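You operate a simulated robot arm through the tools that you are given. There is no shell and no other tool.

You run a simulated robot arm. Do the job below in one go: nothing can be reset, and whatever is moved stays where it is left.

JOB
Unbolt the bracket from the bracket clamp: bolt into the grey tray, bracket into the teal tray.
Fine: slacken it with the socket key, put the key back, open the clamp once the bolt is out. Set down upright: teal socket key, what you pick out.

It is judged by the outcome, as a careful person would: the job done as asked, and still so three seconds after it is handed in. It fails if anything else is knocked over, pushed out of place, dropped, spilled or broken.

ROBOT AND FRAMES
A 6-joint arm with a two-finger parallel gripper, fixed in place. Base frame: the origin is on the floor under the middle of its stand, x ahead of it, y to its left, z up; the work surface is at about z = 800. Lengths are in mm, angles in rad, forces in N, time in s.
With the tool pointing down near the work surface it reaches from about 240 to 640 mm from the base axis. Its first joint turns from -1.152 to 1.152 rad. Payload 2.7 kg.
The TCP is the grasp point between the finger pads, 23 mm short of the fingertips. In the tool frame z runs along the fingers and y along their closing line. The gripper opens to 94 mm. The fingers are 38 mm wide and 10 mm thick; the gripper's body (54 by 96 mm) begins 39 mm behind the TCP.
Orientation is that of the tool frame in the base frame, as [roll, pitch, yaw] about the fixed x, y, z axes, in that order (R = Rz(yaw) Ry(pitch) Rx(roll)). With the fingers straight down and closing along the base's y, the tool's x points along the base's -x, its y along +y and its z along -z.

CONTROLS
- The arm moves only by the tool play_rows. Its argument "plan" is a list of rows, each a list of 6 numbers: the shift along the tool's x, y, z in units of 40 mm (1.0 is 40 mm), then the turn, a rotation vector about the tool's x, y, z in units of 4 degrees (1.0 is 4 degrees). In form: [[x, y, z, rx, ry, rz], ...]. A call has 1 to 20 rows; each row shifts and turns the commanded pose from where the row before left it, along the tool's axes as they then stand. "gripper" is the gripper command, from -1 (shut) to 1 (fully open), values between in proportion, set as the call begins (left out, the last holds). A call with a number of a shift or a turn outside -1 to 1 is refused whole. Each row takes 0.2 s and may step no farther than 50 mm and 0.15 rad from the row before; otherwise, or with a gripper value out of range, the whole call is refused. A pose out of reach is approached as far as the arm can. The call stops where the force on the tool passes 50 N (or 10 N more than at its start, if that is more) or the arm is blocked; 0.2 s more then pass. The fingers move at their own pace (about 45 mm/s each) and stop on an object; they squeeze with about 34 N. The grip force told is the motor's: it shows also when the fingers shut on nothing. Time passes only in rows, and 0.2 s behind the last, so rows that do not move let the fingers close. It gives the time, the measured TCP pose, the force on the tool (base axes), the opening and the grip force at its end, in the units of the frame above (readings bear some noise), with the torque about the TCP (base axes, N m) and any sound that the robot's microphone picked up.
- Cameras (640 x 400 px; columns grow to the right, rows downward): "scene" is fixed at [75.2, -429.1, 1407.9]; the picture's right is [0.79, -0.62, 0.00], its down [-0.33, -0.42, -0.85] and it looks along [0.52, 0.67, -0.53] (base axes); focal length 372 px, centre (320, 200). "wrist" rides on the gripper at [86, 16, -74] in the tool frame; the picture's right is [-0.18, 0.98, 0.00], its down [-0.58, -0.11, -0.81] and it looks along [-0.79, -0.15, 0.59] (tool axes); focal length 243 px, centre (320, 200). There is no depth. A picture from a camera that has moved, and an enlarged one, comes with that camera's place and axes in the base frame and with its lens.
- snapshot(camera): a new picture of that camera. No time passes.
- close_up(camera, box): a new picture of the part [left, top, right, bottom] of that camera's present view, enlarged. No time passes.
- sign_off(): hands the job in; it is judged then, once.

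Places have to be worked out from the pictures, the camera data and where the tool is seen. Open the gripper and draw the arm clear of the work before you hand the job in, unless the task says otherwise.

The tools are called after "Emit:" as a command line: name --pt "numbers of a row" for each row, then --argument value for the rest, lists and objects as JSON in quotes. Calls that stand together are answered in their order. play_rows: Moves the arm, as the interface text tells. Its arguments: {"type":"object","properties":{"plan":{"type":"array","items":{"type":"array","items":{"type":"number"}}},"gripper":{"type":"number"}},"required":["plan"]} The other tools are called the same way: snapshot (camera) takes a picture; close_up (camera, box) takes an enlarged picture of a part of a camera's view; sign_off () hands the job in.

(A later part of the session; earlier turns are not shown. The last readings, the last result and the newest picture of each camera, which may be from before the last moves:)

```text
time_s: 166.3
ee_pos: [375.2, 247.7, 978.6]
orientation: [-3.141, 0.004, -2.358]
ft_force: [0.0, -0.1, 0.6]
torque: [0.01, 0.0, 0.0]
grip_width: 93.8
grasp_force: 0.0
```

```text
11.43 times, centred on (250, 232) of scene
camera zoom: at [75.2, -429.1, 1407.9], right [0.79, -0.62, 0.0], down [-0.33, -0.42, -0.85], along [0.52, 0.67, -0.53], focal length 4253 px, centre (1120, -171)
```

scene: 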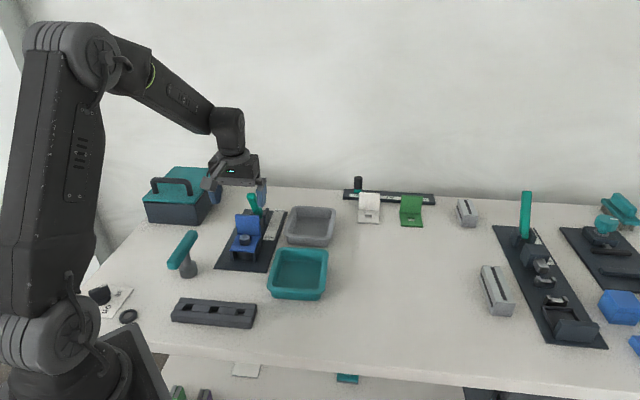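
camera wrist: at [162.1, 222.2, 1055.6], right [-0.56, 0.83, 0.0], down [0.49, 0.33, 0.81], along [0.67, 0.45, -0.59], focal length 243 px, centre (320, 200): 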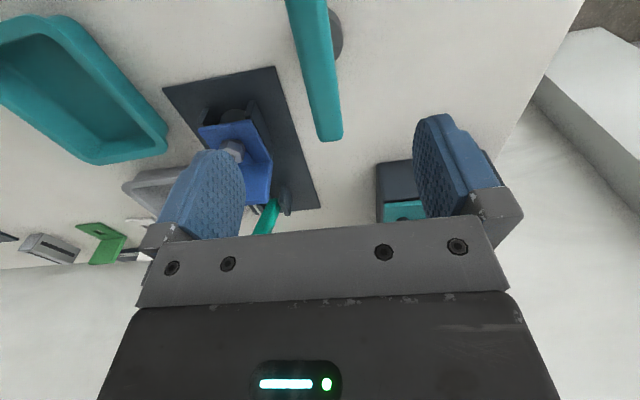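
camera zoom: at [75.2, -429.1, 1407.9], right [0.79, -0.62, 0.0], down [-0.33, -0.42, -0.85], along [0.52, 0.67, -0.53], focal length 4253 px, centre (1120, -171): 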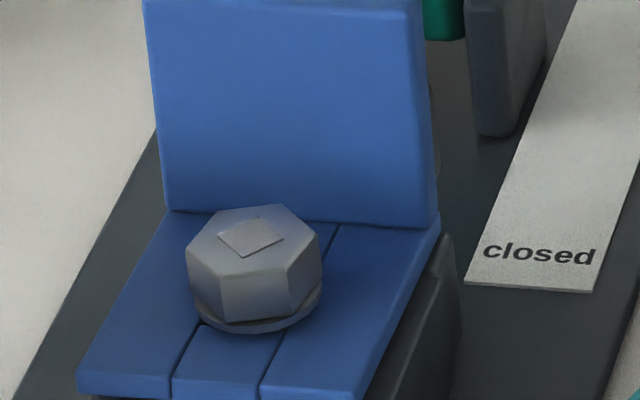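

The bolt is loose with flats at yaw ≈ -146.6° and top z≈863. I centre on it, turn the gripper 11.5° to match the flats, narrow to ~52 mm and lower to z≈905.

Emit:
play_rows --pt "0.033 0.0125 0 0 0 0" --pt "0 0 0 0 0 0.96" --pt "0 0 0 0 0 0.96" --pt "0 0 0 0 0 0.96" --pt "0 0 0.6 0 0 0" --pt "0 0 0.6 0 0 0" --pt "0 0 0.625 0 0 0" --pt "0 0 0 0 0 0" --gripper 0.1

Emit:
close_up --camera "wrist" --box '[230, 40, 410, 240]'

Emit:
close_up --camera "scene" --box '[225, 182, 285, 252]'

```text
time_s: 168.1
ee_pos: [374.1, 247.9, 902.1]
orientation: [-3.14, 0.004, -2.559]
ft_force: [-1.4, -0.2, -0.7]
torque: [-0.04, -0.01, 0.0]
grip_width: 51.6
grasp_force: 0.1
```

```text
2.00 times, centred on (320, 140) of wrist
camera zoom: at [291.0, 212.3, 976.7], right [-0.39, 0.92, 0.0], down [0.54, 0.23, 0.81], along [0.75, 0.31, -0.59], focal length 485 px, centre (320, 320)
```

zoom: 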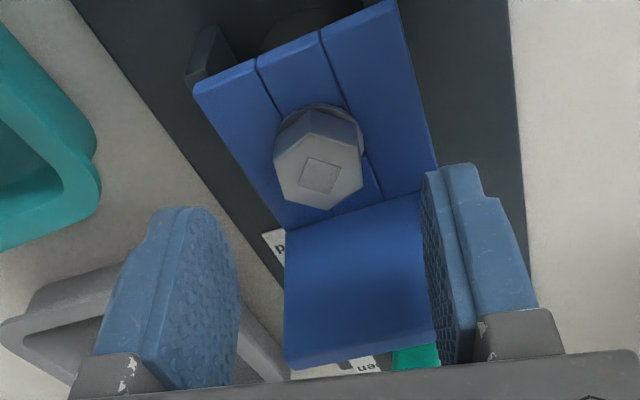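

```text
5.71 times, centred on (255, 217) of scene
camera zoom: at [75.2, -429.1, 1407.9], right [0.79, -0.62, 0.0], down [-0.33, -0.42, -0.85], along [0.52, 0.67, -0.53], focal length 2126 px, centre (691, 103)
```

zoom: 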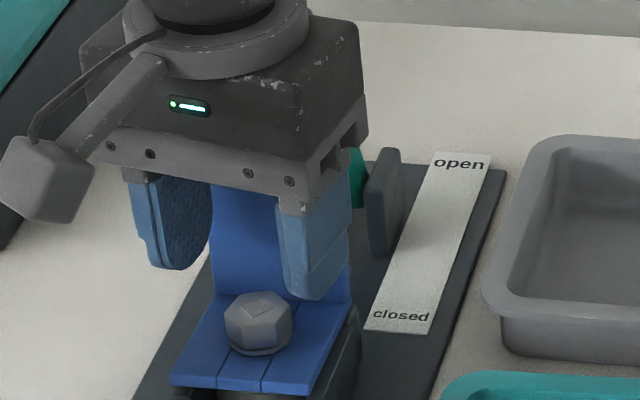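

Fingers straddle the bolt. I shift 1.5 mm away from the plate and lower 24 mm, then check.

Emit:
play_rows --pt "0.038 0.01 0 0 0 0" --pt "0 0 0.3 0 0 0" --pt "0 0 0.2 0 0 0" --pt "0 0 0.1 0 0 0" --pt "0 0 0 0 0 0"

Emit:
close_up --camera "wrist" --box '[230, 60, 410, 240]'

Emit:
close_up --camera "scene" --box '[225, 192, 285, 252]'

```text
time_s: 169.3
ee_pos: [374.1, 246.2, 880.0]
orientation: [-3.14, 0.003, -2.56]
ft_force: [-0.9, -0.7, -0.5]
torque: [-0.01, 0.01, 0.01]
grip_width: 51.6
grasp_force: 0.1
```

```text
2.22 times, centred on (320, 150) of wrist
camera zoom: at [291.2, 211.8, 953.7], right [-0.39, 0.92, 0.0], down [0.54, 0.23, 0.81], along [0.75, 0.31, -0.59], focal length 539 px, centre (320, 311)
```

zoom: 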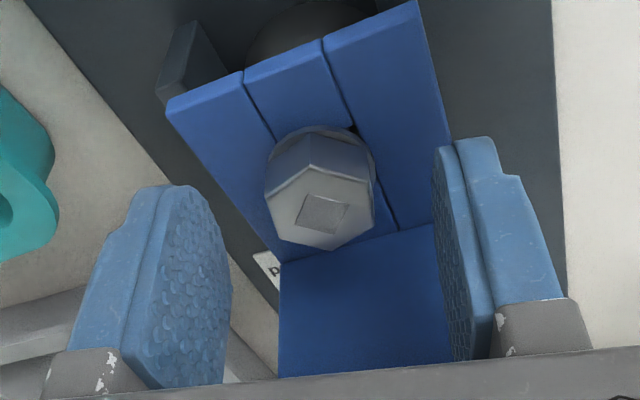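

```text
6.67 times, centred on (255, 222) of scene
camera zoom: at [75.2, -429.1, 1407.9], right [0.79, -0.62, 0.0], down [-0.33, -0.42, -0.85], along [0.52, 0.67, -0.53], focal length 2481 px, centre (753, 53)
```

zoom: 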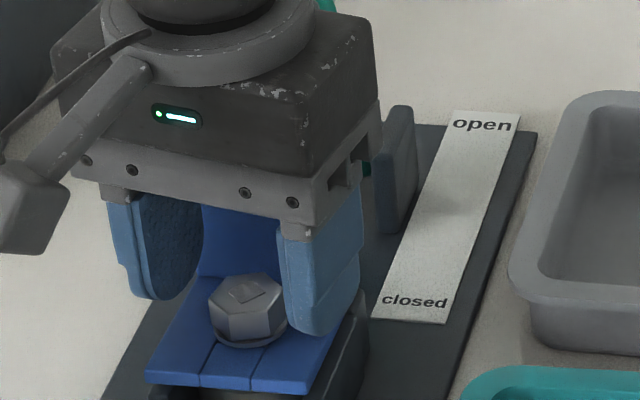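

Good position. I lower 5 mm more and close on the bolt.

Emit:
play_rows --pt "0.01 0 0.06 0 0 0" --pt "0 0 0.06 0 0 0" --pt "0 0 0 0 0 0"

Emit:
play_rows --pt "0 0 0 0 0 0" --pt "0 0 0 0 0 0" --pt "0 0 0 0 0 0" --pt "0 0 0 0 0 0" --pt "0 0 0 0 0 0" --gripper -1

Emit:
close_up --camera "wrist" --box '[230, 60, 410, 240]'

Emit:
close_up --camera "scene" --box '[225, 192, 285, 252]'

```text
time_s: 170.1
ee_pos: [374.2, 245.7, 874.0]
orientation: [-3.14, 0.004, -2.56]
ft_force: [0.4, -0.3, 0.1]
torque: [0.0, -0.01, -0.03]
grip_width: 51.6
grasp_force: 0.0
```

```text
time_s: 171.3
ee_pos: [373.4, 246.2, 874.6]
orientation: [-3.139, 0.004, -2.56]
ft_force: [-1.0, 0.0, -0.4]
torque: [0.0, 0.01, 0.0]
grip_width: 23.1
grasp_force: 33.9
```

```text
2.22 times, centred on (320, 150) of wrist
camera zoom: at [291.3, 211.4, 948.7], right [-0.39, 0.92, 0.0], down [0.54, 0.23, 0.81], along [0.75, 0.31, -0.59], focal length 539 px, centre (320, 311)
```

zoom: 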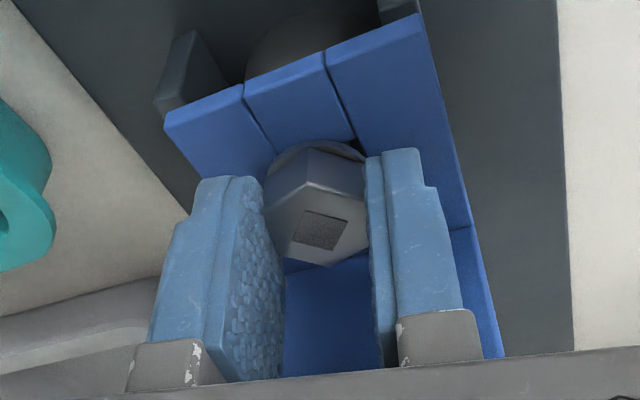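

```text
6.67 times, centred on (255, 222) of scene
camera zoom: at [75.2, -429.1, 1407.9], right [0.79, -0.62, 0.0], down [-0.33, -0.42, -0.85], along [0.52, 0.67, -0.53], focal length 2481 px, centre (753, 53)
```

zoom: 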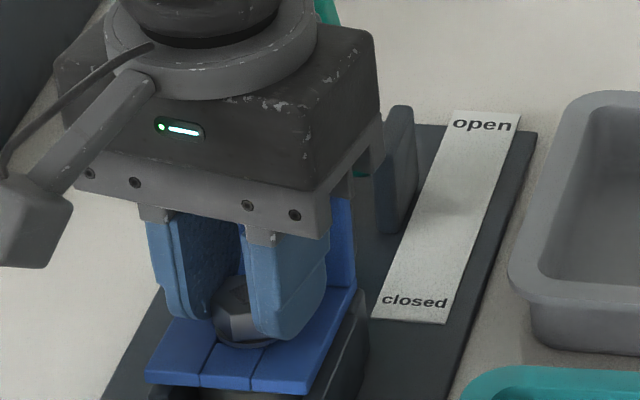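

Gripped with no side load this time. I lift 4 mm slowly.

Emit:
play_rows --pt "0 0 -0.025 0 0 0" --pt "0 0 -0.025 0 0 0" --pt "0 0 -0.025 0 0 0" --pt "0 0 -0.025 0 0 0" --pt "0 0 0 0 0 0"

Emit:
close_up --camera "scene" --box '[225, 192, 285, 252]'

```text
time_s: 172.5
ee_pos: [372.0, 246.0, 879.4]
orientation: [-3.139, 0.002, -2.559]
ft_force: [0.3, 0.4, -0.4]
torque: [-0.01, -0.02, 0.0]
grip_width: 23.4
grasp_force: 34.2
```

```text
6.67 times, centred on (255, 222) of scene
camera zoom: at [75.2, -429.1, 1407.9], right [0.79, -0.62, 0.0], down [-0.33, -0.42, -0.85], along [0.52, 0.67, -0.53], focal length 2481 px, centre (753, 53)
```

zoom: 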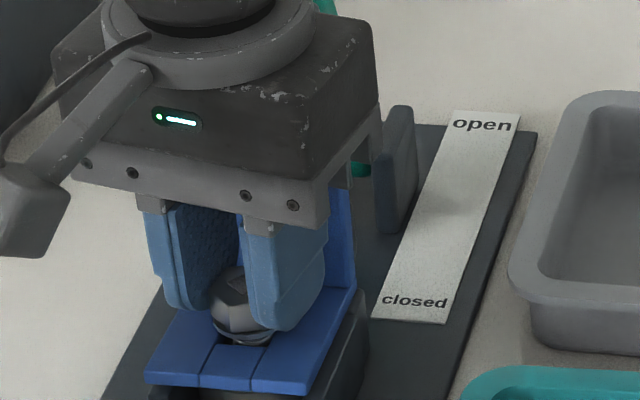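

It lifts freely. I keep raising straight up.

Emit:
play_rows --pt "0 0 -0.1 0 0 0" --pt "0 0 -0.15 0 0 0" --pt "0 0 -0.25 0 0 0" --pt "0 0 -0.3 0 0 0" --pt "0 0 0 0 0 0"

Emit:
close_up --camera "scene" --box '[225, 172, 285, 252]'

Emit:
snapshot --camera "wrist"

```text
time_s: 173.7
ee_pos: [373.5, 246.4, 911.1]
orientation: [-3.14, 0.003, -2.56]
ft_force: [-0.3, 0.3, -0.8]
torque: [-0.03, -0.01, 0.0]
grip_width: 23.3
grasp_force: 33.9
```

```text
5.00 times, centred on (255, 212) of scene
camera zoom: at [75.2, -429.1, 1407.9], right [0.79, -0.62, 0.0], down [-0.33, -0.42, -0.85], along [0.52, 0.67, -0.53], focal length 1861 px, centre (645, 140)
```

zoom: 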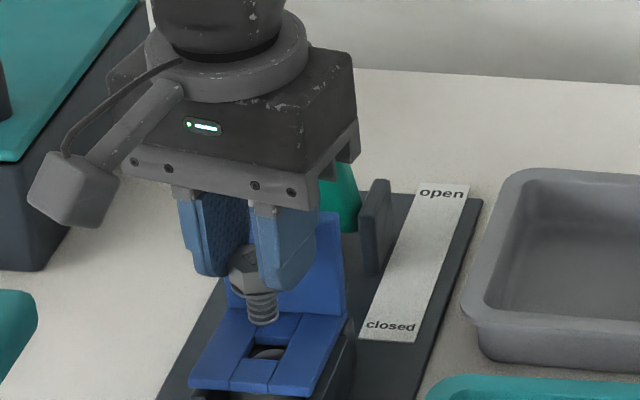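

```text
taken
camera wrist: at [291.0, 212.3, 985.3], right [-0.39, 0.92, 0.0], down [0.54, 0.23, 0.81], along [0.75, 0.31, -0.59], focal length 243 px, centre (320, 200)
```

wrist: 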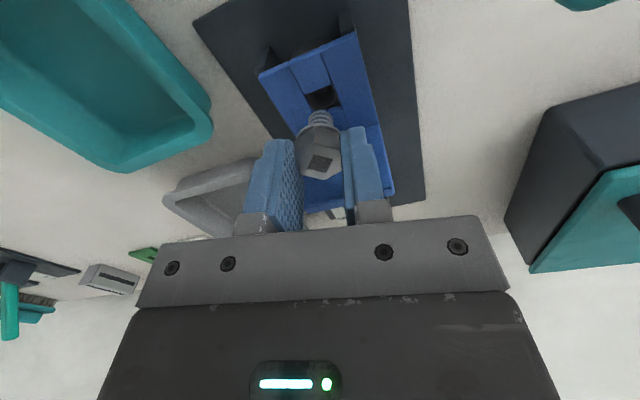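

The bolt is out, with a short threaded shank. I check how upright it hangs in the grip.

Emit:
close_up --camera "scene" --box '[235, 195, 265, 235]'

Emit:
close_up --camera "wrist" --box '[270, 70, 370, 210]'

Emit:
close_up --camera "scene" --box '[270, 190, 350, 310]'

```text
10.00 times, centred on (250, 215) of scene
camera zoom: at [75.2, -429.1, 1407.9], right [0.79, -0.62, 0.0], down [-0.33, -0.42, -0.85], along [0.52, 0.67, -0.53], focal length 3721 px, centre (1020, 50)
```

zoom: 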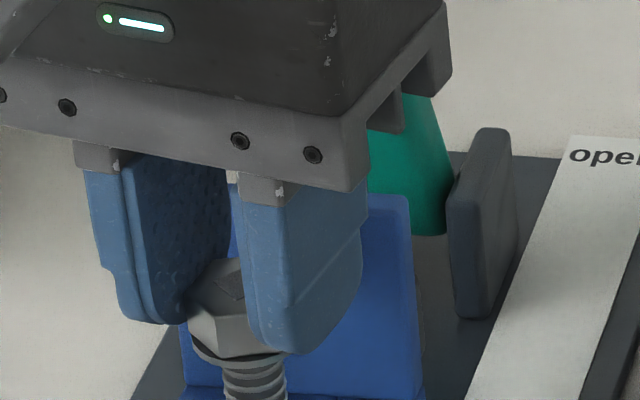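

```text
2.86 times, centred on (320, 140) of wrist
camera zoom: at [291.0, 212.3, 985.3], right [-0.39, 0.92, 0.0], down [0.54, 0.23, 0.81], along [0.75, 0.31, -0.59], focal length 693 px, centre (320, 371)
```

zoom: 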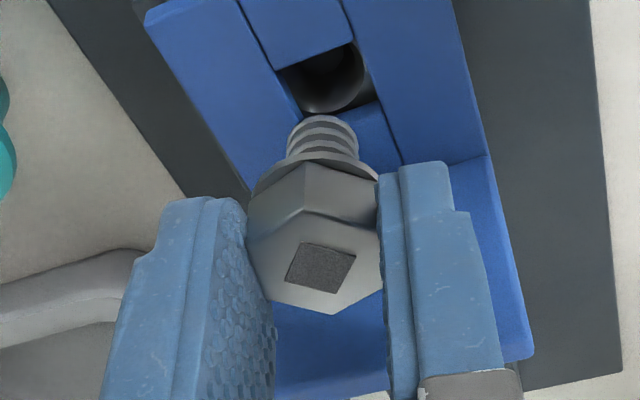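

```text
3.33 times, centred on (310, 250) of scene
camera zoom: at [75.2, -429.1, 1407.9], right [0.79, -0.62, 0.0], down [-0.33, -0.42, -0.85], along [0.52, 0.67, -0.53], focal length 1240 px, centre (353, 33)
```

zoom: 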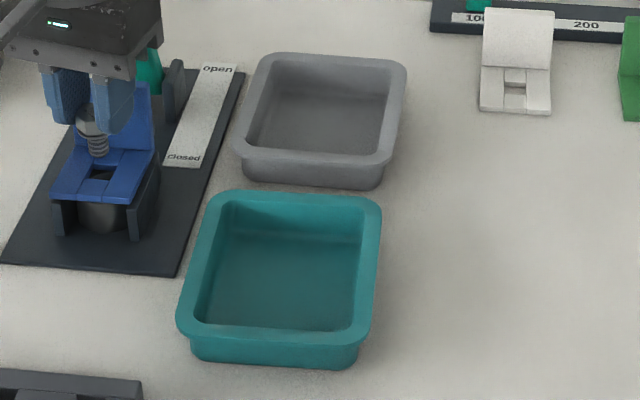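

The bolt hangs vertical (length ~38 mm, tip ~50 mm below the TCP). The grey tray's rim centre works out near (550, 220). I raise 80 mm and carry the bolt over the tray.

Emit:
play_rows --pt "0 0 -0.7 0 0 0" --pt "0 0 -0.7 0 0 0" --pt "0 0 -0.6 0 0 0" --pt "-0.617 -0.59 0 0 0 0" --pt "-0.617 -0.59 0 0 0 0" --pt "-0.617 -0.59 0 0 0 0" --pt "-0.617 -0.59 0 0 0 0" --pt "-0.617 -0.59 0 0 0 0" --pt "0 0 0 0 0 0"

Emit:
snapshot --camera "wrist"

Emit:
close_up --camera "scene" --box '[230, 120, 370, 260]'

```text
time_s: 175.7
ee_pos: [541.0, 217.1, 990.8]
orientation: [-3.14, 0.004, -2.559]
ft_force: [-0.6, -0.1, -0.6]
torque: [0.0, 0.03, 0.0]
grip_width: 22.9
grasp_force: 34.3
```

```text
taken
camera wrist: at [458.7, 181.7, 1065.3], right [-0.39, 0.92, 0.0], down [0.54, 0.23, 0.81], along [0.75, 0.31, -0.59], focal length 243 px, centre (320, 200)
```

wrist: 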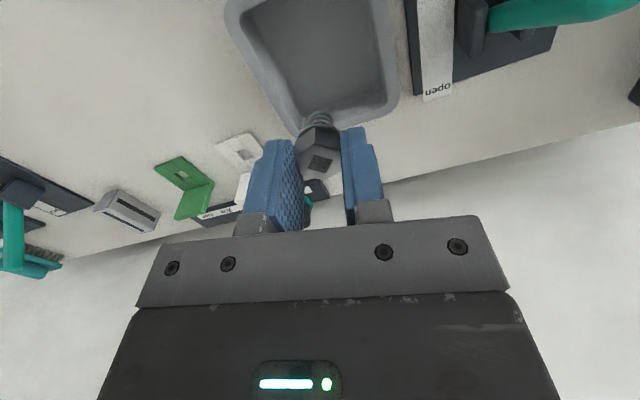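

```text
2.86 times, centred on (300, 190) of scene
camera zoom: at [75.2, -429.1, 1407.9], right [0.79, -0.62, 0.0], down [-0.33, -0.42, -0.85], along [0.52, 0.67, -0.53], focal length 1063 px, centre (377, 229)
```

zoom: 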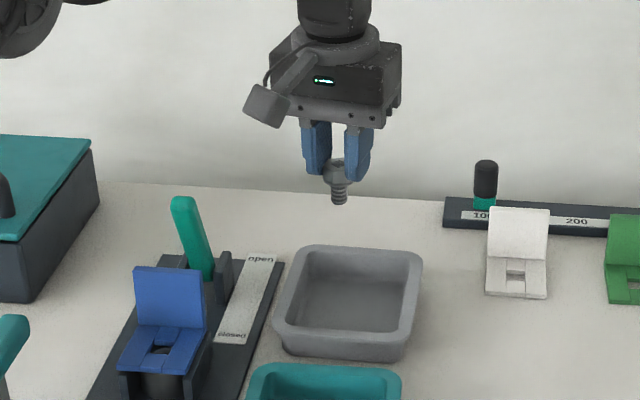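

The point below the bolt is near the tray's close edge; the floor centre is about 29 mm further in. I shift inwards 20 mm and descend to ~17 mm above the tray floor.

Emit:
play_rows --pt "-0.45 0.2 0 0 0 0" --pt "0 0 0.8 0 0 0" --pt "0 0 0.8 0 0 0" --pt "0 0 0.8 0 0 0" --pt "0 0 0.5 0 0 0" --pt "0 0 0 0 0 0"

Emit:
snapshot --camera "wrist"

Emit:
close_up --camera "scene" --box '[265, 165, 355, 255]'

```text
time_s: 177.1
ee_pos: [552.0, 231.4, 874.7]
orientation: [-3.139, 0.004, -2.559]
ft_force: [0.1, 0.2, -0.9]
torque: [0.0, -0.03, -0.03]
grip_width: 23.1
grasp_force: 34.4
```

```text
taken
camera wrist: at [469.4, 196.8, 948.9], right [-0.39, 0.92, 0.0], down [0.54, 0.23, 0.81], along [0.75, 0.31, -0.59], focal length 243 px, centre (320, 200)
```

wrist: 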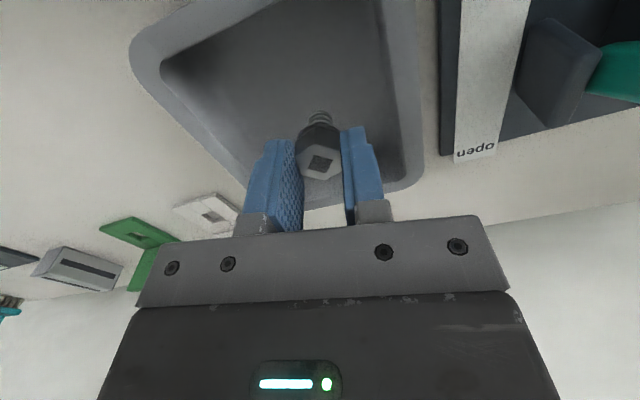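

```text
4.44 times, centred on (310, 210) of scene
camera zoom: at [75.2, -429.1, 1407.9], right [0.79, -0.62, 0.0], down [-0.33, -0.42, -0.85], along [0.52, 0.67, -0.53], focal length 1654 px, centre (364, 156)
```

zoom: 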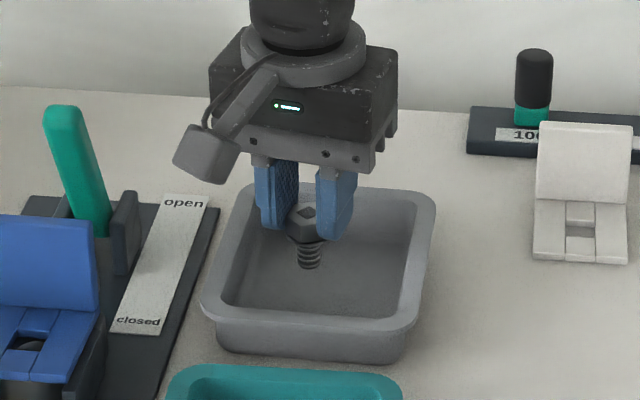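

The bolt is inside the tray. I lower 16 mm, then creep down until the shank touches the floor.

Emit:
play_rows --pt "0 0 0.2 0 0 0" --pt "0 0 0.1 0 0 0" --pt "0 0 0.1 0 0 0" --pt "0 0 0 0 0 0"

Emit:
close_up --camera "scene" --box '[280, 185, 340, 245]'

```text
time_s: 178.1
ee_pos: [551.5, 232.5, 858.7]
orientation: [-3.14, 0.006, -2.558]
ft_force: [-0.6, -0.3, -0.8]
torque: [0.03, 0.0, -0.01]
grip_width: 23.1
grasp_force: 33.6
```

```text
6.67 times, centred on (310, 215) of scene
camera zoom: at [75.2, -429.1, 1407.9], right [0.79, -0.62, 0.0], down [-0.33, -0.42, -0.85], along [0.52, 0.67, -0.53], focal length 2481 px, centre (387, 100)
```

zoom: 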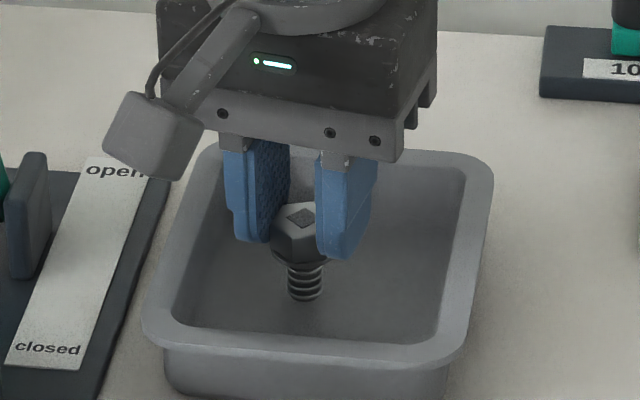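

Not touching yet; continue in 1 mm steps.

Emit:
play_rows --pt "0 0 0.025 0 0 0" --pt "0 0 0.025 0 0 0" --pt "0 0 0.025 0 0 0" --pt "0 0 0 0 0 0"

Emit:
close_up --camera "scene" --box '[290, 205, 330, 245]'

```text
time_s: 179.1
ee_pos: [552.5, 233.1, 856.3]
orientation: [-3.14, 0.004, -2.559]
ft_force: [0.0, -0.3, -1.1]
torque: [0.03, 0.0, 0.0]
grip_width: 23.0
grasp_force: 34.1
```

```text
10.00 times, centred on (310, 225) of scene
camera zoom: at [75.2, -429.1, 1407.9], right [0.79, -0.62, 0.0], down [-0.33, -0.42, -0.85], along [0.52, 0.67, -0.53], focal length 3721 px, centre (420, -50)
```

zoom: 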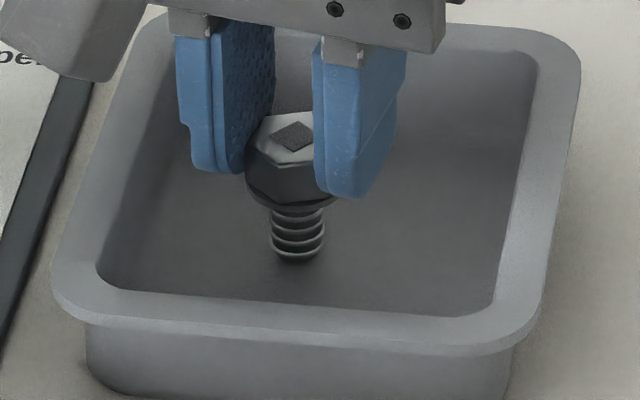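

Close to the floor now. A few more 1 mm steps to contact.

Emit:
play_rows --pt "0 0 0.025 0 0 0" --pt "0 0 0.025 0 0 0" --pt "0 0 0 0 0 0"

Emit:
close_up --camera "scene" --box '[290, 205, 330, 245]'

```text
time_s: 179.9
ee_pos: [551.7, 232.6, 854.4]
orientation: [-3.138, 0.004, -2.56]
ft_force: [0.1, 0.2, -1.3]
torque: [0.01, 0.01, 0.01]
grip_width: 23.0
grasp_force: 33.6
```

```text
10.00 times, centred on (310, 225) of scene
camera zoom: at [75.2, -429.1, 1407.9], right [0.79, -0.62, 0.0], down [-0.33, -0.42, -0.85], along [0.52, 0.67, -0.53], focal length 3721 px, centre (420, -50)
```

zoom: 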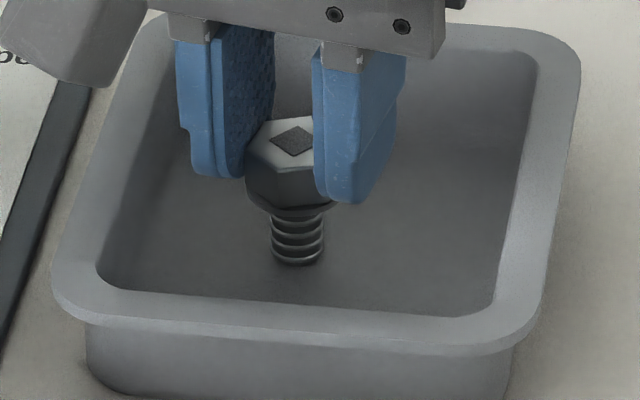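

Still no contact (weight only). Continue carefully.

Emit:
play_rows --pt "0 0 0.02 0 0 0" --pt "0 0 0.02 0 0 0" --pt "0 0 0 0 0 0"

Emit:
close_up --camera "scene" --box '[290, 205, 330, 245]'

```text
time_s: 180.7
ee_pos: [553.5, 232.0, 853.5]
orientation: [-3.139, 0.009, -2.558]
ft_force: [-3.6, 0.0, 12.4]
torque: [-0.01, 0.16, 0.04]
grip_width: 23.1
grasp_force: 34.2
```

```text
10.00 times, centred on (310, 225) of scene
camera zoom: at [74.9, -429.2, 1407.9], right [0.79, -0.62, 0.0], down [-0.33, -0.42, -0.85], along [0.52, 0.67, -0.53], focal length 3721 px, centre (420, -50)
```

zoom: 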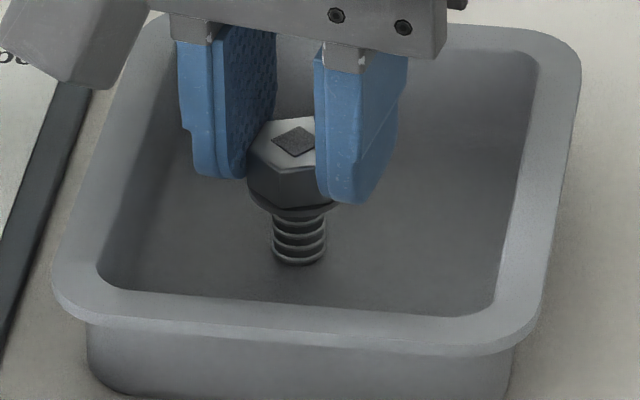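

The shank touches the floor (+13 N). I back off 0.4 mm and open just enough to release, so it settles upright.

Emit:
play_rows --pt "0 0 -0.01 0 0 0" --pt "0 0 0 0 0 0" --pt "0 0 0 0 0 0"

Emit:
close_up --camera "wrist" --box '[250, 60, 390, 210]'

```text
time_s: 181.5
ee_pos: [552.2, 231.8, 853.3]
orientation: [-3.139, 0.007, -2.558]
ft_force: [2.6, 3.8, 13.3]
torque: [0.18, -0.04, -0.01]
grip_width: 23.2
grasp_force: 33.3
```

```text
2.67 times, centred on (320, 135) of wrist
camera zoom: at [470.3, 197.0, 927.7], right [-0.39, 0.92, 0.0], down [0.54, 0.23, 0.81], along [0.75, 0.31, -0.59], focal length 647 px, centre (320, 373)
```

zoom: 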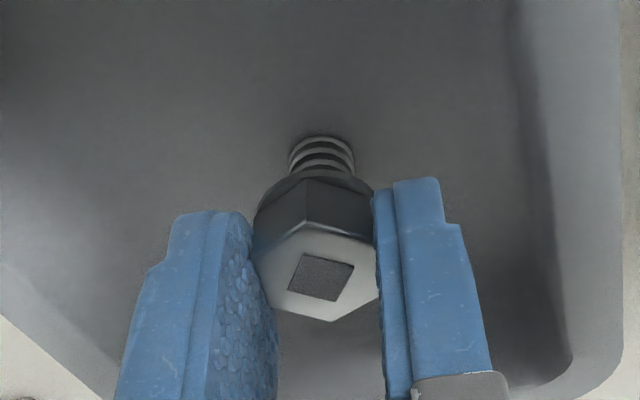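

Still pressing 13 N; I back off another 0.5 mm before releasing.

Emit:
play_rows --pt "0 0 -0.0125 0 0 0" --pt "0 0 0 0 0 0" --pt "0 0 0 0 0 0"

```text
time_s: 182.3
ee_pos: [553.3, 231.4, 853.6]
orientation: [-3.14, 0.004, -2.559]
ft_force: [3.4, 2.7, 12.7]
torque: [0.13, -0.17, -0.02]
grip_width: 23.0
grasp_force: 33.9
```

Emit:
play_rows --pt "0 0 -0.0125 0 0 0" --pt "0 0 0 0 0 0" --pt "0 0 0 0 0 0"

Emit:
close_up --camera "scene" --box '[290, 205, 330, 245]'

```text
time_s: 183.1
ee_pos: [551.5, 231.8, 854.3]
orientation: [-3.14, 0.004, -2.557]
ft_force: [2.9, 0.2, 9.3]
torque: [0.0, -0.08, 0.02]
grip_width: 23.2
grasp_force: 34.4
```

```text
10.00 times, centred on (310, 225) of scene
camera zoom: at [75.0, -429.2, 1407.9], right [0.79, -0.62, 0.0], down [-0.33, -0.42, -0.85], along [0.52, 0.67, -0.53], focal length 3721 px, centre (420, -50)
```

zoom: 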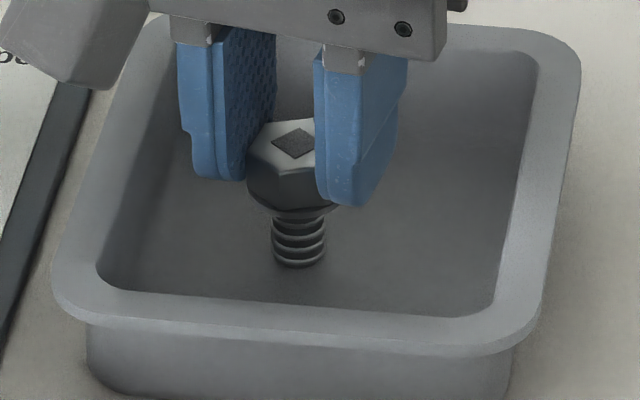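

Down to 9 N of contact; one more small relief, then I open to ~32 mm.

Emit:
play_rows --pt "0 0 -0.01 0 0 0" --pt "0 0 0 0 0 0"

Emit:
play_rows --pt "0 0 0 0 0 0" --pt "0 0 0 0 0 0" --pt "0 0 0 0 0 0" --gripper -0.25

Emit:
close_up --camera "scene" --box '[290, 205, 330, 245]'

Emit:
close_up --camera "wrist" --box '[250, 60, 390, 210]'

```text
time_s: 183.7
ee_pos: [551.1, 232.0, 854.4]
orientation: [-3.139, 0.0, -2.559]
ft_force: [-1.4, -2.0, 5.6]
torque: [-0.09, 0.07, 0.02]
grip_width: 23.2
grasp_force: 34.3
```

```text
time_s: 184.5
ee_pos: [553.6, 231.5, 854.9]
orientation: [-3.139, 0.004, -2.557]
ft_force: [0.4, 0.4, -0.5]
torque: [0.0, -0.01, 0.01]
grip_width: 35.3
grasp_force: 0.0
```

```text
10.00 times, centred on (310, 225) of scene
camera zoom: at [75.2, -429.1, 1407.9], right [0.79, -0.62, 0.0], down [-0.33, -0.42, -0.85], along [0.52, 0.67, -0.53], focal length 3721 px, centre (420, -50)
```

zoom: 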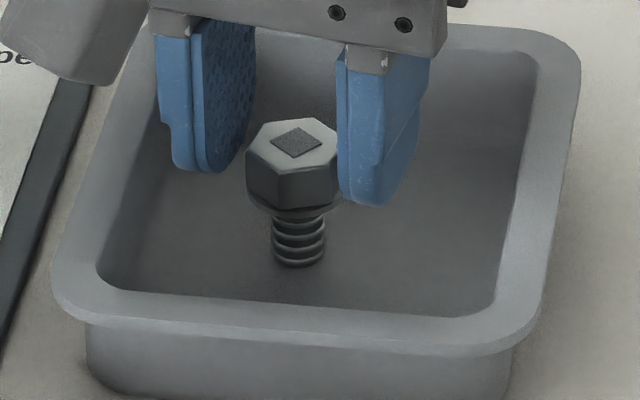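

```text
2.67 times, centred on (320, 135) of wrist
camera zoom: at [470.7, 197.3, 928.6], right [-0.39, 0.92, 0.0], down [0.54, 0.23, 0.81], along [0.75, 0.31, -0.59], focal length 647 px, centre (320, 373)
```

zoom: 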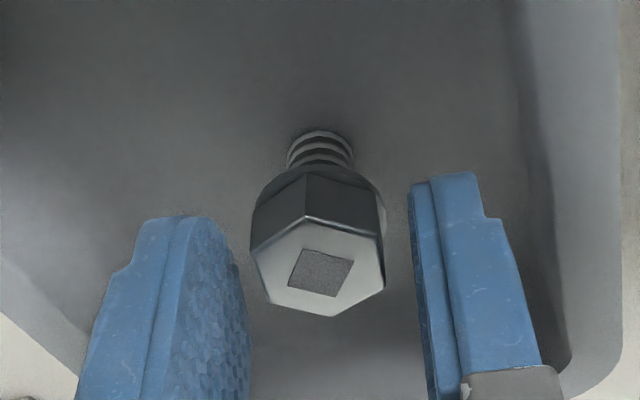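

The bolt stands upright in the grey tray. I rise straight up, clear of it.

Emit:
play_rows --pt "0 0 -0.2 0 0 0" --pt "0 0 -0.4 0 0 0" --pt "0 0 -0.7 0 0 0" --pt "0 0 -0.9 0 0 0" --pt "0 0 -0.9 0 0 0" --pt "0 0 0 0 0 0"

Emit:
close_up --camera "scene" --box '[270, 185, 350, 265]'

Emit:
snapshot --camera "wrist"

Emit:
close_up --camera "scene" --box '[215, 170, 295, 275]'

```text
time_s: 185.9
ee_pos: [550.1, 234.1, 979.2]
orientation: [-3.14, 0.005, -2.559]
ft_force: [0.3, -0.4, 0.2]
torque: [0.0, 0.0, -0.02]
grip_width: 35.2
grasp_force: 0.1
```

```text
5.00 times, centred on (310, 225) of scene
camera zoom: at [75.2, -429.1, 1407.9], right [0.79, -0.62, 0.0], down [-0.33, -0.42, -0.85], along [0.52, 0.67, -0.53], focal length 1861 px, centre (370, 75)
```

zoom: 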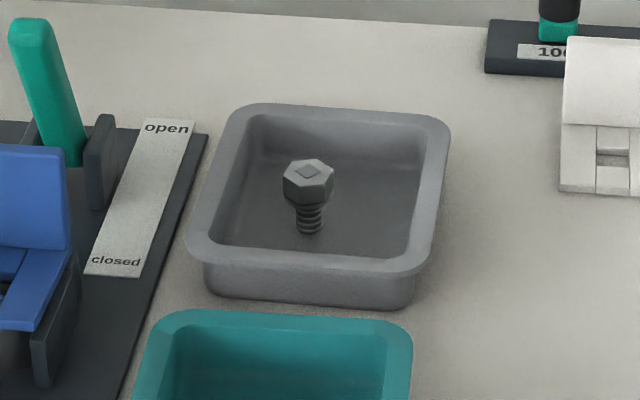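

```text
taken
camera wrist: at [468.2, 199.2, 1053.5], right [-0.39, 0.92, 0.0], down [0.54, 0.23, 0.81], along [0.75, 0.31, -0.59], focal length 243 px, centre (320, 200)
```

wrist: 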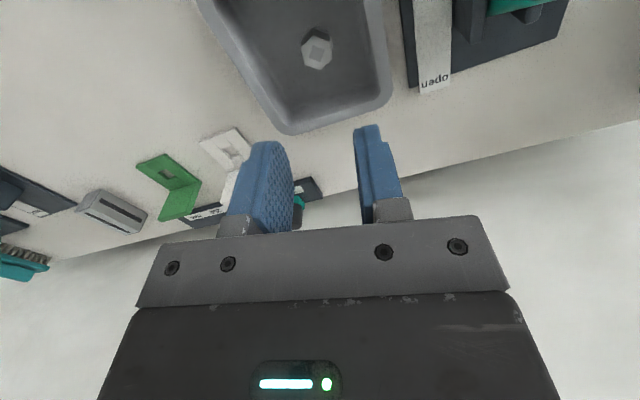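

```text
3.81 times, centred on (255, 222) of scene
camera zoom: at [75.2, -429.1, 1407.9], right [0.79, -0.62, 0.0], down [-0.33, -0.42, -0.85], along [0.52, 0.67, -0.53], focal length 1418 px, centre (568, 114)
```

zoom: 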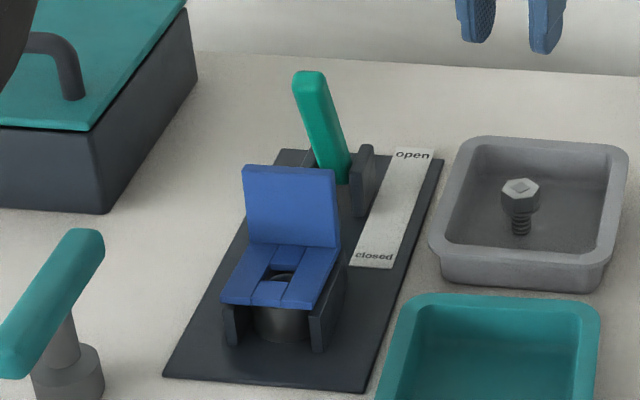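

The bolt is upright in the grey tray and the key stands in place. Next the clamp lever: its tip is near d≈85–90 mm behind the bolt at z≈935, leaning toward "closed". I close the fingers as a pusher, turn back to yaw -135° and go high above the gap between plate and lever.

Emit:
play_rows --pt "0 0 -0.35 0 0 0" --pt "0.514 0.746 0 0 0 0" --pt "0.514 0.746 0 0 0 0" --pt "0.514 0.746 0 0 0 0" --pt "0.514 0.746 0 0 0 0" --pt "0 0 0 0 0 -0.975" --pt "0 0 0 0 0 -0.975" --pt "0 0 0 0 0 -0.975" --pt "0 0 0 0 0 0" --gripper -1

Emit:
snapshot --camera "wrist"

Emit:
close_up --camera "scene" --box '[215, 140, 305, 265]'

```text
time_s: 187.9
ee_pos: [417.9, 287.0, 990.7]
orientation: [-3.141, 0.003, -2.355]
ft_force: [1.0, 0.8, 0.0]
torque: [0.0, 0.03, -0.02]
grip_width: 0.3
grasp_force: 34.1
```

```text
taken
camera wrist: at [343.5, 236.1, 1066.1], right [-0.57, 0.82, 0.0], down [0.48, 0.33, 0.81], along [0.67, 0.46, -0.59], focal length 243 px, centre (320, 200)
```

wrist: 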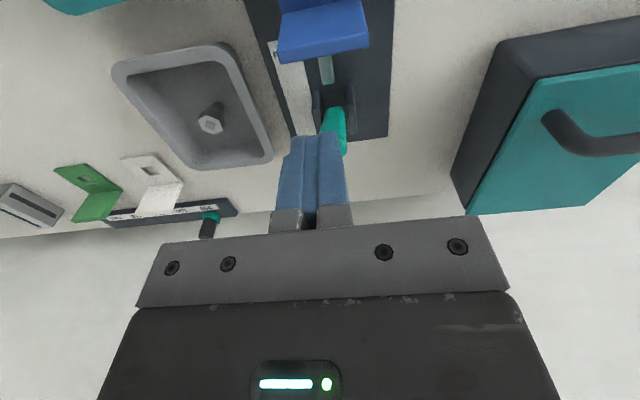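

```text
3.20 times, centred on (260, 202) of scene
camera zoom: at [75.2, -429.1, 1407.9], right [0.79, -0.62, 0.0], down [-0.33, -0.42, -0.85], along [0.52, 0.67, -0.53], focal length 1191 px, centre (512, 192)
```

zoom: 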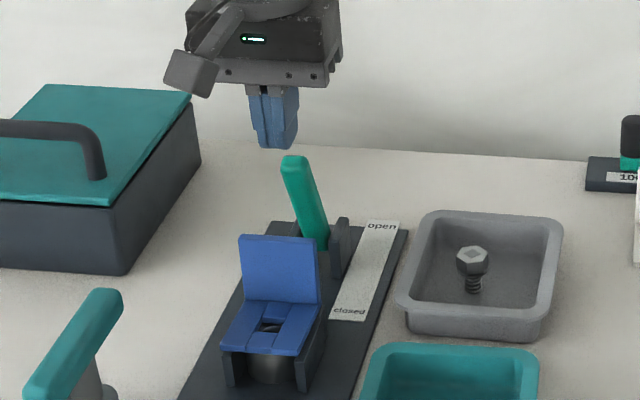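

The lever tip lies about 33 mm ahead of the TCP. I shift 3 mm sideways and lower the closed fingers to z≈934 (tips ~911, above the plate), in front of the lever.

Emit:
play_rows --pt "0.02 0.075 0 0 0 0" --pt "0 0 0.5 0 0 0" --pt "0 0 0.5 0 0 0" --pt "0 0 0.45 0 0 0" --pt "0 0 0 0 0 0"

Emit:
close_up --camera "scene" --box '[225, 165, 295, 255]'

Emit:
snapshot --camera "wrist"

```text
time_s: 189.1
ee_pos: [416.1, 287.9, 932.9]
orientation: [-3.14, 0.005, -2.354]
ft_force: [0.1, -0.3, -0.3]
torque: [-0.01, -0.02, 0.01]
grip_width: 0.0
grasp_force: 34.1
```

```text
4.44 times, centred on (260, 210) of scene
camera zoom: at [75.2, -429.1, 1407.9], right [0.79, -0.62, 0.0], down [-0.33, -0.42, -0.85], along [0.52, 0.67, -0.53], focal length 1654 px, centre (587, 156)
```

zoom: 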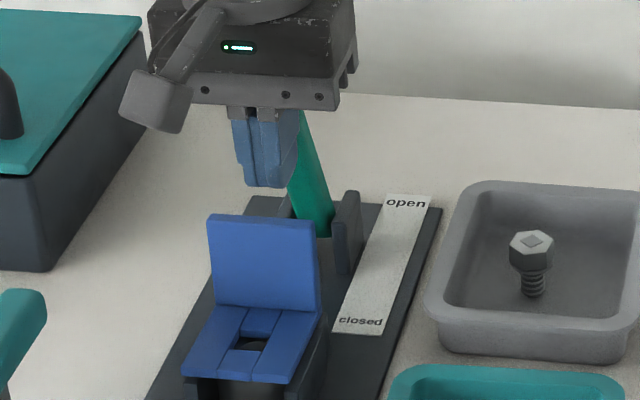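

```text
taken
camera wrist: at [342.7, 236.8, 1007.8], right [-0.57, 0.82, 0.0], down [0.48, 0.33, 0.81], along [0.67, 0.46, -0.59], focal length 243 px, centre (320, 200)
```

wrist: 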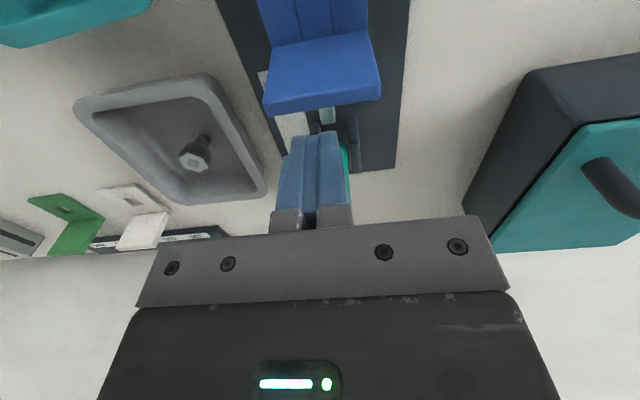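

The closed fingers sit just in front of the lever. I push along +d (toward "open") 20 mm in small steps and read the force.

Emit:
play_rows --pt "-0.1 0.03 0 0 0 0" --pt "-0.1 0 0 0 0 0" --pt "-0.1 0 0 0 0 0" --pt "-0.1 0 0 0 0 0" --pt "-0.1 0 0 0 0 0"

Emit:
close_up --camera "scene" --box '[225, 165, 295, 255]'

```text
time_s: 190.3
ee_pos: [429.7, 302.9, 941.0]
orientation: [-3.136, 0.017, -2.353]
ft_force: [-1.8, -1.6, 7.2]
torque: [0.13, -0.06, 0.02]
grip_width: 0.0
grasp_force: 34.0
stopped in row 5: the force on the tool passed its limit at 51 N (the readings are from after the stop); the commanded pose is now the measured one
```

```text
4.44 times, centred on (260, 210) of scene
camera zoom: at [75.0, -429.2, 1407.9], right [0.79, -0.62, 0.0], down [-0.33, -0.42, -0.85], along [0.52, 0.67, -0.53], focal length 1654 px, centre (587, 156)
```

zoom: 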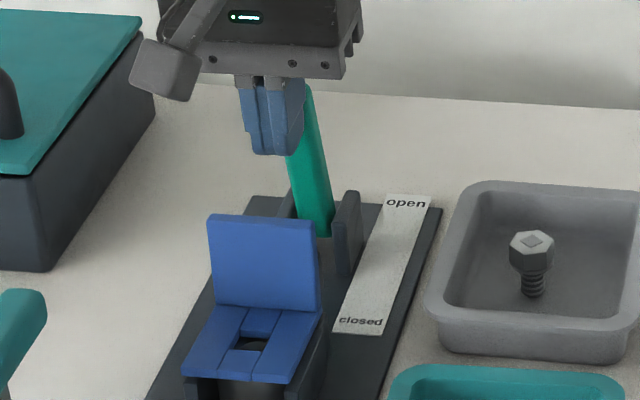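

The push reached 50 N with the tip dragging the fingers upward. I look at where the lever is now.

Emit:
snapshot --camera "wrist"

Emit:
close_up --camera "scene" --box '[240, 170, 285, 235]'

Emit:
close_up --camera "wrist" --box '[240, 60, 400, 230]'

```text
taken
camera wrist: at [356.0, 252.6, 1013.8], right [-0.57, 0.82, 0.0], down [0.47, 0.33, 0.82], along [0.67, 0.46, -0.58], focal length 243 px, centre (320, 200)
```

wrist: 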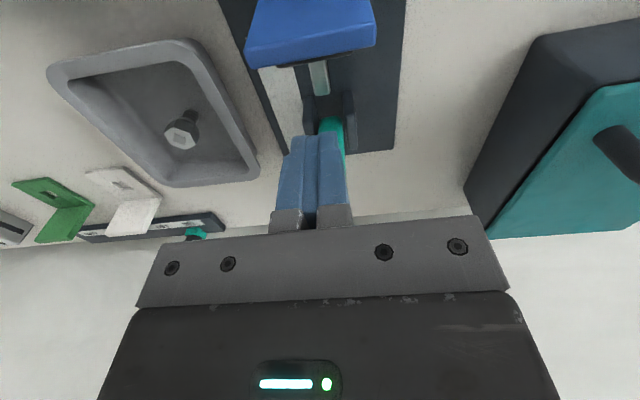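

```text
6.15 times, centred on (262, 202) of scene
camera zoom: at [75.0, -429.2, 1407.9], right [0.79, -0.62, 0.0], down [-0.33, -0.42, -0.85], along [0.52, 0.67, -0.53], focal length 2290 px, centre (674, 185)
```

zoom: 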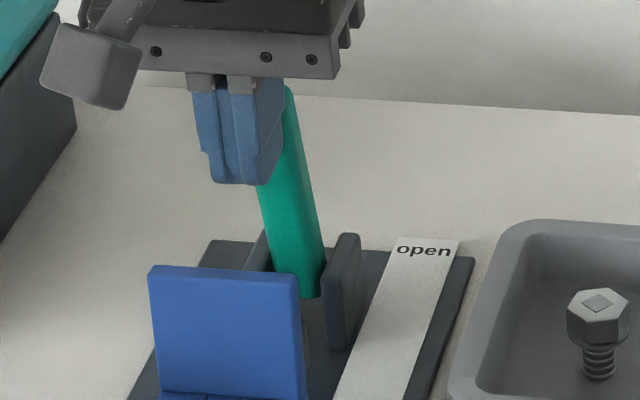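

```text
2.35 times, centred on (320, 145) of wrist
camera zoom: at [356.0, 252.6, 1013.8], right [-0.57, 0.82, 0.0], down [0.47, 0.33, 0.82], along [0.67, 0.46, -0.58], focal length 571 px, centre (320, 329)
```

zoom: 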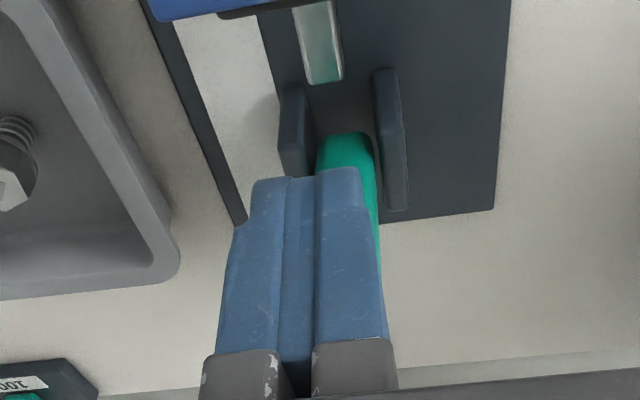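

The lever has come up to ~8° from vertical; friction with the rising tip added vertical load. I push again along +d in 4 mm steps.

Emit:
play_rows --pt "-0.1 0 -0.02 0 0 0" --pt "-0.1 0 -0.01 0 0 0" --pt "-0.1 0 0 0 0 0" --pt "-0.1 0 0 0 0 0" --pt "-0.1 0 0 0 0 0"

Emit:
close_up --camera "scene" --box '[240, 170, 285, 235]'

```text
time_s: 191.5
ee_pos: [446.2, 318.4, 945.1]
orientation: [-3.135, 0.025, -2.355]
ft_force: [-4.0, -3.9, 32.5]
torque: [0.53, -0.39, -0.01]
grip_width: 0.1
grasp_force: 34.0
```

```text
6.15 times, centred on (262, 202) of scene
camera zoom: at [74.6, -429.5, 1407.8], right [0.79, -0.62, 0.0], down [-0.33, -0.42, -0.85], along [0.52, 0.67, -0.53], focal length 2290 px, centre (674, 185)
```

zoom: 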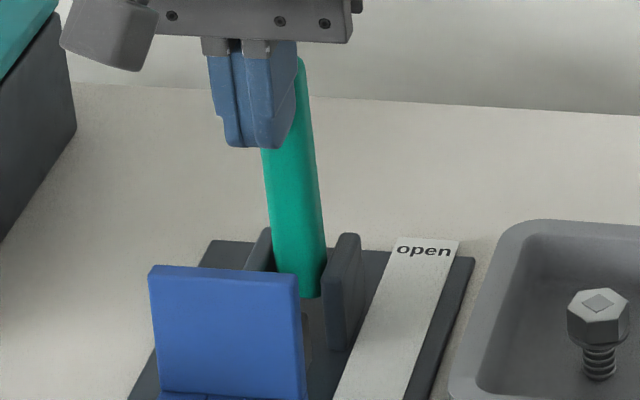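

The lever is now vertical and horizontal resistance is small (the 32 N is friction lift). I keep pushing along its arc: 30 mm further, descending slightly.

Emit:
play_rows --pt "-0.1 0 -0.03 0 0 0" --pt "-0.125 0 0 0 0 0" --pt "-0.125 0 0.01 0 0 0" --pt "-0.125 0 0.02 0 0 0" --pt "-0.125 0 0.03 0 0 0" --pt "-0.125 0 0.03 0 0 0"

Emit:
close_up --camera "scene" --box '[230, 160, 300, 240]'

```text
time_s: 192.9
ee_pos: [465.0, 337.8, 939.5]
orientation: [-3.136, 0.016, -2.353]
ft_force: [0.1, -0.1, 0.2]
torque: [-0.02, 0.03, 0.02]
grip_width: 0.0
grasp_force: 34.0
```

```text
5.00 times, centred on (265, 200) of scene
camera zoom: at [75.1, -429.1, 1407.9], right [0.79, -0.62, 0.0], down [-0.33, -0.42, -0.85], along [0.52, 0.67, -0.53], focal length 1861 px, centre (595, 200)
```

zoom: 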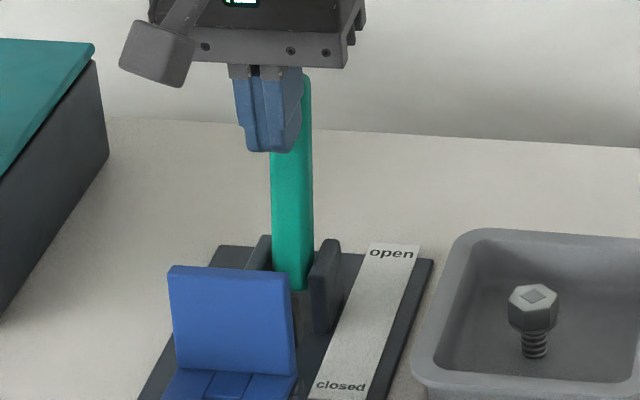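

Force is zero and the lever has swung over to lean toward "open". I raise the gripper and look.

Emit:
play_rows --pt "0 0 -0.5 0 0 0" --pt "0 0 -0.7 0 0 0" --pt "0.6 0 0 0 0 0" --pt "0.8 0 0 0 0 0" --pt "0.8 0 0 0 0 0" --pt "0 0 0 0 0 0"

Emit:
close_up --camera "scene" --box '[220, 170, 300, 270]'

Emit:
snapshot --camera "wrist"

Emit:
snapshot --camera "scene"

```text
time_s: 194.3
ee_pos: [400.6, 275.3, 986.8]
orientation: [-3.136, 0.015, -2.354]
ft_force: [-0.5, -0.7, -1.1]
torque: [0.02, 0.01, -0.05]
grip_width: 0.0
grasp_force: 34.0
```

```text
4.00 times, centred on (260, 220) of scene
camera zoom: at [75.1, -429.1, 1407.9], right [0.79, -0.62, 0.0], down [-0.33, -0.42, -0.85], along [0.52, 0.67, -0.53], focal length 1489 px, centre (560, 120)
```

zoom: 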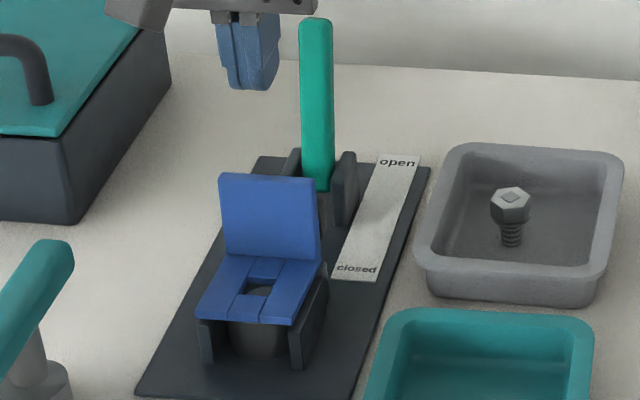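

```text
taken
camera wrist: at [326.8, 224.5, 1059.6], right [-0.57, 0.82, 0.0], down [0.48, 0.33, 0.82], along [0.67, 0.46, -0.58], focal length 243 px, centre (320, 200)
```

wrist: 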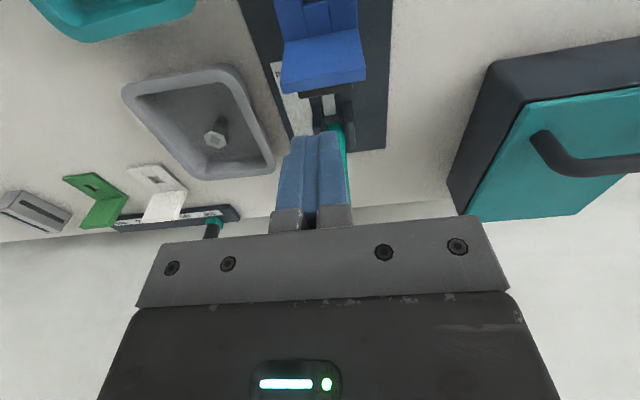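

```text
taken
```

scene: 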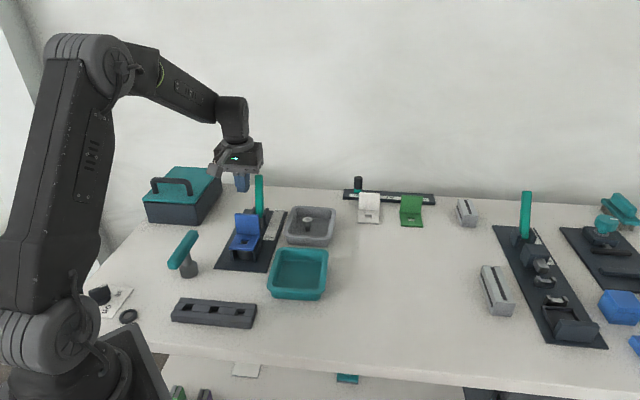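

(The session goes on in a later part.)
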